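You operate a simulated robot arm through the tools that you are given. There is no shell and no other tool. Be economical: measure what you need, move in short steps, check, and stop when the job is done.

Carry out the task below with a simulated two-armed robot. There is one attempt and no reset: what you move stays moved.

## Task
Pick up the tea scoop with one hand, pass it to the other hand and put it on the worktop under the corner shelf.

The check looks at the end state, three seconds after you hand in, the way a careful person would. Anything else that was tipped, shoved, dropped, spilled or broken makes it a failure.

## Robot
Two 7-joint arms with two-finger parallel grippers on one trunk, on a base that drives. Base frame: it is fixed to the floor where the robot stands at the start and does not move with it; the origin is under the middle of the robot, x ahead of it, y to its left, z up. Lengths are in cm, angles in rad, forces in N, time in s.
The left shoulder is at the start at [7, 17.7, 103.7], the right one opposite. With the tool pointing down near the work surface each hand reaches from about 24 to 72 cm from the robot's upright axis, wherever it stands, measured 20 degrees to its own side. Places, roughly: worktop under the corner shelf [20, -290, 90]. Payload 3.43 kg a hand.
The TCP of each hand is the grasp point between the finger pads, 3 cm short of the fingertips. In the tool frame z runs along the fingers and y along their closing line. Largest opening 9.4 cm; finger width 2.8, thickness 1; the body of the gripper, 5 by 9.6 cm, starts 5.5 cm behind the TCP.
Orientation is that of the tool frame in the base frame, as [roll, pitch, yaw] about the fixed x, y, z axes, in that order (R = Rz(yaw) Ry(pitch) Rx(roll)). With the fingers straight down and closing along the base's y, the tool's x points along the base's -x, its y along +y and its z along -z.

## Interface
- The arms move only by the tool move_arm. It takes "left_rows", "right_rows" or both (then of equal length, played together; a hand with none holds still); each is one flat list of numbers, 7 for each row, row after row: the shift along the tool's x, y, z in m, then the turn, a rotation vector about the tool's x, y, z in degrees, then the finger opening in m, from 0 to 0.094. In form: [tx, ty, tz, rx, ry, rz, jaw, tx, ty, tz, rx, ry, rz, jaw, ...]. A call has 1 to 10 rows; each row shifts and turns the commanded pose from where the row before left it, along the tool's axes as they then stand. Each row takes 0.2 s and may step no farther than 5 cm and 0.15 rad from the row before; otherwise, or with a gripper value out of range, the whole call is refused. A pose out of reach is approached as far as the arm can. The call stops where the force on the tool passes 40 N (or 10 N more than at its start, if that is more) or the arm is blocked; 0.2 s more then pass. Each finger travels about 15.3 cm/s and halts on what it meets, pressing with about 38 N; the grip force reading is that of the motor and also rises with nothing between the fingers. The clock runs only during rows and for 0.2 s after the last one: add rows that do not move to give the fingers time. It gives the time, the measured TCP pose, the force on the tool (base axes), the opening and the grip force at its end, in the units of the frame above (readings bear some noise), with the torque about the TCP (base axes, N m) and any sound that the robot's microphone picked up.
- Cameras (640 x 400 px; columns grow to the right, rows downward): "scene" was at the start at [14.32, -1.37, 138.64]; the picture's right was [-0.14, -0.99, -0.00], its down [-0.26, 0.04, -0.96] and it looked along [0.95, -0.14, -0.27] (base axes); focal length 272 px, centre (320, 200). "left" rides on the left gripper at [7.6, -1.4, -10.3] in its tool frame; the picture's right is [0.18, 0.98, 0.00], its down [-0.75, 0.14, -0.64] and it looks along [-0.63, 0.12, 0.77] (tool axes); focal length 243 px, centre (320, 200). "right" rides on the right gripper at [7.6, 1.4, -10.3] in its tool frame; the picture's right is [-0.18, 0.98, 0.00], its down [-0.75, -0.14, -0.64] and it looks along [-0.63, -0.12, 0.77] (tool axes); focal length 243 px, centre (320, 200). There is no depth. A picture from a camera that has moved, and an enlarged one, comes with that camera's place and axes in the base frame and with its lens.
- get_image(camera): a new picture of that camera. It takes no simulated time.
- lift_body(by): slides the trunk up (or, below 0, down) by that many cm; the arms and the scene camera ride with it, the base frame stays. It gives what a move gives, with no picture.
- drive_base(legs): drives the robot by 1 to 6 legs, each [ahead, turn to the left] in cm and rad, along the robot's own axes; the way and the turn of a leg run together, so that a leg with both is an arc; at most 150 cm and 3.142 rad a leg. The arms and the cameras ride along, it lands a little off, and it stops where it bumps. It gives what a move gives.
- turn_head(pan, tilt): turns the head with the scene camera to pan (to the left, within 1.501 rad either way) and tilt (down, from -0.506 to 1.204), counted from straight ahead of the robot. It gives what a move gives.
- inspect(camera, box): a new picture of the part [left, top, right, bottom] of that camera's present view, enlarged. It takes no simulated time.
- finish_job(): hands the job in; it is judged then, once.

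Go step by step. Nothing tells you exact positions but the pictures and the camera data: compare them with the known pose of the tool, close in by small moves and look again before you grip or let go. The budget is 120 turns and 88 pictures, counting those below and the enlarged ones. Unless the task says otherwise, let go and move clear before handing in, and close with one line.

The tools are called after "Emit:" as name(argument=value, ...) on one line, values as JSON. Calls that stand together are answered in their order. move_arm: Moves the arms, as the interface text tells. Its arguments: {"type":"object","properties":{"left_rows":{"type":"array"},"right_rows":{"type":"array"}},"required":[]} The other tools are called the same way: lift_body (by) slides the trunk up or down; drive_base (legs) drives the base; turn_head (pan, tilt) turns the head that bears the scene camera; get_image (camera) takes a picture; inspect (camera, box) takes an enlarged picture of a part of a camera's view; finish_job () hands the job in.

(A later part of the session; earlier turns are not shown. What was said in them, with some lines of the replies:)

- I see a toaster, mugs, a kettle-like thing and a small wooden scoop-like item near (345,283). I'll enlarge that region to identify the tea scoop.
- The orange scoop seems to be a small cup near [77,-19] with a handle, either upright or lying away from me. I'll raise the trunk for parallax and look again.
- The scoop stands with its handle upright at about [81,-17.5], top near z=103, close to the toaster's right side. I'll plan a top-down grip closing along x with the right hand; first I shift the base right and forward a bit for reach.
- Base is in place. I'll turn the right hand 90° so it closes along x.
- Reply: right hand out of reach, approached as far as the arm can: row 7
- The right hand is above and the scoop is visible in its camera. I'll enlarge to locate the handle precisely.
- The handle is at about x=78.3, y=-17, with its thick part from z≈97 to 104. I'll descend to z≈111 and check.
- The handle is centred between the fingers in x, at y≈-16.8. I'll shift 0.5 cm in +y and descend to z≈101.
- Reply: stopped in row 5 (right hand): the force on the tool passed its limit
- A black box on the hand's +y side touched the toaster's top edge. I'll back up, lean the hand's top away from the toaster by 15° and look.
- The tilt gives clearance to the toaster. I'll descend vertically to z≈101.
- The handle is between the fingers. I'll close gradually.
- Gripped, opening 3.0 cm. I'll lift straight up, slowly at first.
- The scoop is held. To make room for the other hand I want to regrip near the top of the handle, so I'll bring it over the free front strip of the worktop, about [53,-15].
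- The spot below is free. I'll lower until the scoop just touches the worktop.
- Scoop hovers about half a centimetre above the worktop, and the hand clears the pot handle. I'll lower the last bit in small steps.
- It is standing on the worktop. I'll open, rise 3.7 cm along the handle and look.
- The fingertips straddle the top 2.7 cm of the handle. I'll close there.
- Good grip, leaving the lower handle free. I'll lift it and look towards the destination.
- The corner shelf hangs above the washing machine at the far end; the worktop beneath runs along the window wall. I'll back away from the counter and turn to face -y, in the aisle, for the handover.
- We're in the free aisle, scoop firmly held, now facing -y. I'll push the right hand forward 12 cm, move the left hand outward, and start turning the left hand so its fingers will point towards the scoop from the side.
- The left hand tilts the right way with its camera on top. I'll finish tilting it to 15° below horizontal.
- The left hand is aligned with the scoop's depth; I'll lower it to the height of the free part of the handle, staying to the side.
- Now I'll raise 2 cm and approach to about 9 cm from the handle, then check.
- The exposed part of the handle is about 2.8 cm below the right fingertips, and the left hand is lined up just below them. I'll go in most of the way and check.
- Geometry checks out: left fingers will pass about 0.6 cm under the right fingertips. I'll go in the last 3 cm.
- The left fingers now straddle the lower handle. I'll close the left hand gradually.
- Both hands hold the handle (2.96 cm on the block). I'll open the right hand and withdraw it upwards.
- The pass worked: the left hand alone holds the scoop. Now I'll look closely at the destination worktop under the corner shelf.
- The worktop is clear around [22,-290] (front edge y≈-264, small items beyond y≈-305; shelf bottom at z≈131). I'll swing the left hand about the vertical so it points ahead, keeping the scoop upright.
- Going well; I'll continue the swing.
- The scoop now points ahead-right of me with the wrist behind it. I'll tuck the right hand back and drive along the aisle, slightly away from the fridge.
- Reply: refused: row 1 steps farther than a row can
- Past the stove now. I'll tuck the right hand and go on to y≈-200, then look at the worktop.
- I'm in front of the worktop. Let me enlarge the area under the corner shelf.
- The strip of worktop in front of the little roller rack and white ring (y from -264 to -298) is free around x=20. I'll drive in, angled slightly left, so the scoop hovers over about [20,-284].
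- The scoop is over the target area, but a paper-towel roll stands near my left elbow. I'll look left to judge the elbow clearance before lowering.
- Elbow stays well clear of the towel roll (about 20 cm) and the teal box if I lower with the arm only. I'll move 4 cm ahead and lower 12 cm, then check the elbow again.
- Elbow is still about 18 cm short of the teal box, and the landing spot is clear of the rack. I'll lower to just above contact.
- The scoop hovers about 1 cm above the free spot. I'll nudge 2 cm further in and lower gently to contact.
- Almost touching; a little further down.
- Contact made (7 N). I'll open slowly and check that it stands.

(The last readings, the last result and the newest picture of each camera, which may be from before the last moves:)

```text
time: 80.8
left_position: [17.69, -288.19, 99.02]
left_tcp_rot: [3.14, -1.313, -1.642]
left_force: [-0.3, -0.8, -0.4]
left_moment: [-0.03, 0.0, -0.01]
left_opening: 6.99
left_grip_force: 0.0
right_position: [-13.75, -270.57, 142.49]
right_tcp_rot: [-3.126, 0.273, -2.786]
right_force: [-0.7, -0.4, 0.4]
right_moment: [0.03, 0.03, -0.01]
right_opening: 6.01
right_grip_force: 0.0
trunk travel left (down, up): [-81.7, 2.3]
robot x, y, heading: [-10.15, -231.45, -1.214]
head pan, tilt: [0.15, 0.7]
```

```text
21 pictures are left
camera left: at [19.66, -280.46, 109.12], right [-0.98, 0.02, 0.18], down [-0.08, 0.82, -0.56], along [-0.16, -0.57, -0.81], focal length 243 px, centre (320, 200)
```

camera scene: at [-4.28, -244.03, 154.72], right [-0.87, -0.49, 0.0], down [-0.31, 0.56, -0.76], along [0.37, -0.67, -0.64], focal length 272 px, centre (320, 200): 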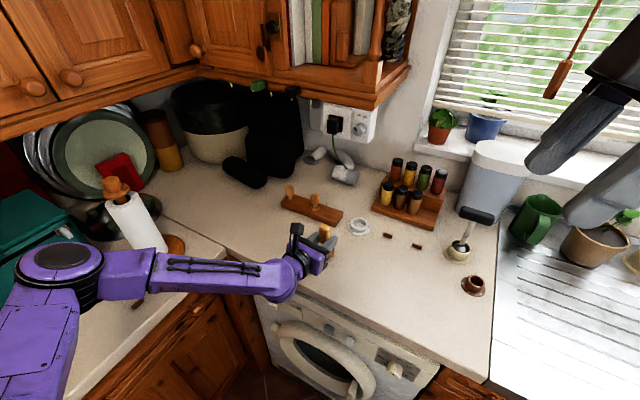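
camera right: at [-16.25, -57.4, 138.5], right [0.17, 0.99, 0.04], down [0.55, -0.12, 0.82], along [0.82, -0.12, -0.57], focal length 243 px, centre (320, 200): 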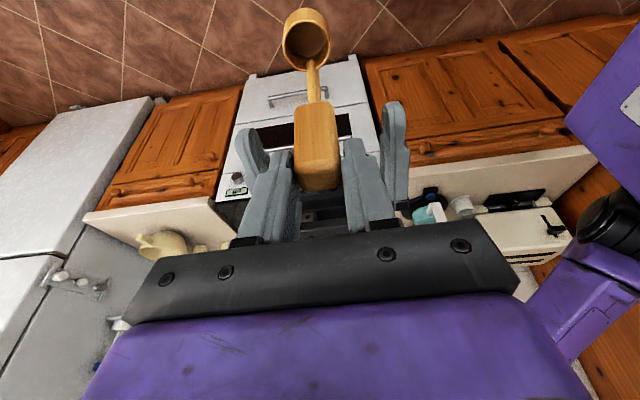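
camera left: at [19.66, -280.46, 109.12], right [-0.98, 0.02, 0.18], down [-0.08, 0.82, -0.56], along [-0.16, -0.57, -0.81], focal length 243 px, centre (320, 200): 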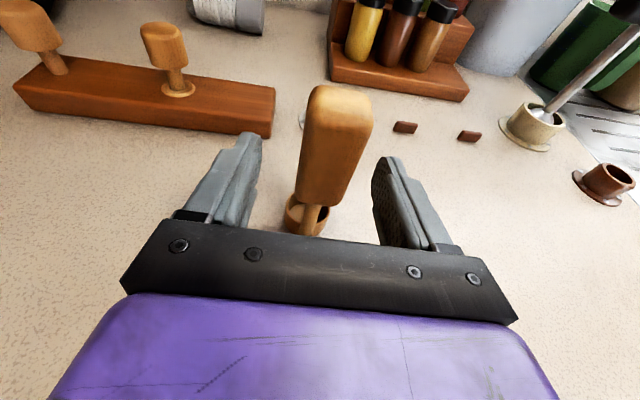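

It stands on its own. I'll withdraw straight back, then up.

Emit:
move_arm(left_rows=[0, 0, -0.02, 0, 0, 0, 0.07, 0, 0, -0.025, 0, 0, 0, 0.07, 0, 0, -0.025, 0, 0, 0, 0.07, 0.03, 0, -0.01, 0, 0, 0, 0.07, 0.03, 0, -0.01, 0, 0, 0, 0.07, 0.03, 0, -0.01, 0, 0, 0, 0.07])

Emit:
get_image(camera="left")

Emit:
get_image(camera="scene")

```text
time: 82.2
left_position: [17.93, -280.89, 110.33]
left_tcp_rot: [-3.14, -1.313, -1.642]
left_force: [0.8, 0.7, -0.6]
left_moment: [0.03, -0.05, 0.0]
left_opening: 6.98
left_grip_force: 0.0
right_position: [-13.9, -270.51, 142.5]
right_tcp_rot: [-3.126, 0.274, -2.787]
right_force: [0.0, 0.0, 0.0]
right_moment: [0.01, -0.03, -0.04]
right_opening: 6.01
right_grip_force: 0.0
trunk travel left (down, up): [-81.7, 2.3]
robot x, y, heading: [-10.32, -231.7, -1.214]
head pan, tilt: [0.15, 0.7]
```

```text
20 pictures are left
camera left: at [19.98, -273.1, 120.46], right [-0.98, 0.02, 0.18], down [-0.08, 0.82, -0.56], along [-0.16, -0.57, -0.81], focal length 243 px, centre (320, 200)
```

left: 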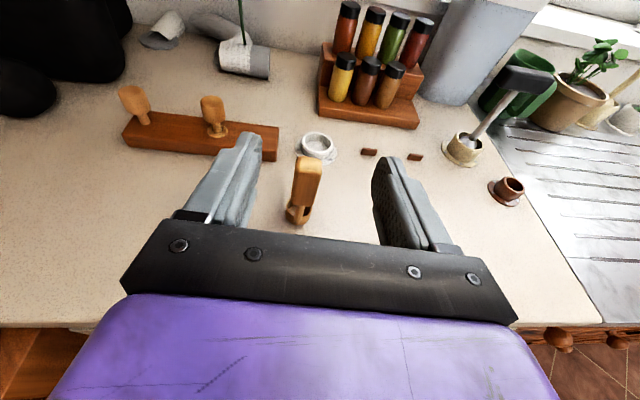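

```text
19 pictures are left
camera scene: at [-4.32, -243.93, 154.73], right [-0.87, -0.49, 0.0], down [-0.31, 0.56, -0.77], along [0.37, -0.67, -0.64], focal length 272 px, centre (320, 200)
```

scene: 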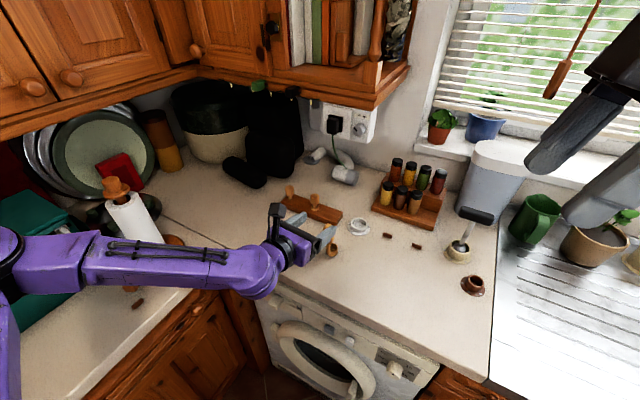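

The scoop stands upright on the worktop and nothing else has moved. I'll raise the hand a bit more and take a last look.

Emit:
move_arm(left_rows=[0.03, 0, -0.01, 0, 0, 0, 0.07, 0.03, 0, -0.01, 0, 0, 0, 0.07, 0.03, 0, -0.01, 0, 0, 0, 0.07, 0, 0, 0, 0, 0, 0, 0.07])

Emit:
inspect(camera="scene", box=[250, 170, 400, 290])

```text
time: 83.2
left_position: [18.33, -280.15, 119.92]
left_tcp_rot: [3.141, -1.311, -1.641]
left_force: [-0.4, 0.3, 0.6]
left_moment: [0.04, -0.02, 0.02]
left_opening: 6.98
left_grip_force: 0.0
right_position: [-13.83, -270.63, 142.47]
right_tcp_rot: [-3.128, 0.274, -2.786]
right_force: [0.3, 0.3, 0.3]
right_moment: [0.01, 0.0, -0.06]
right_opening: 6.04
right_grip_force: 0.1
trunk travel left (down, up): [-81.7, 2.3]
robot x, y, heading: [-9.93, -231.97, -1.211]
head pan, tilt: [0.15, 0.7]
```

```text
3.33 times, centred on (325, 230) of scene
camera zoom: at [-4.29, -244.05, 154.72], right [-0.87, -0.49, 0.0], down [-0.31, 0.56, -0.76], along [0.37, -0.67, -0.64], focal length 906 px, centre (303, 100)
```

zoom: 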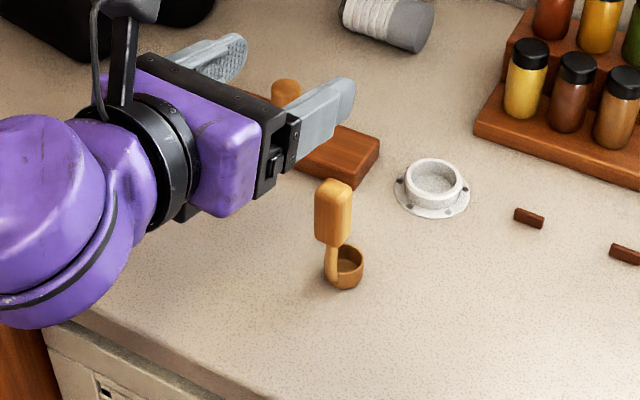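

The scoop stands freely on the worktop at about [18,-289], both hands are clear, and I see nothing else disturbed. Handing in.

Emit:
finish_job()

```text
The job is handed in.
```

I picked up the tea scoop with the right hand, passed it to the left in mid-air and stood it upright on the worktop by the corner shelf, at about [18, -289]. That is close to the place you gave, though it sits about 20 cm in front of the shelf's own overhang. On the first try the right hand touched the toaster's top edge; the toaster showed no sign of having moved.
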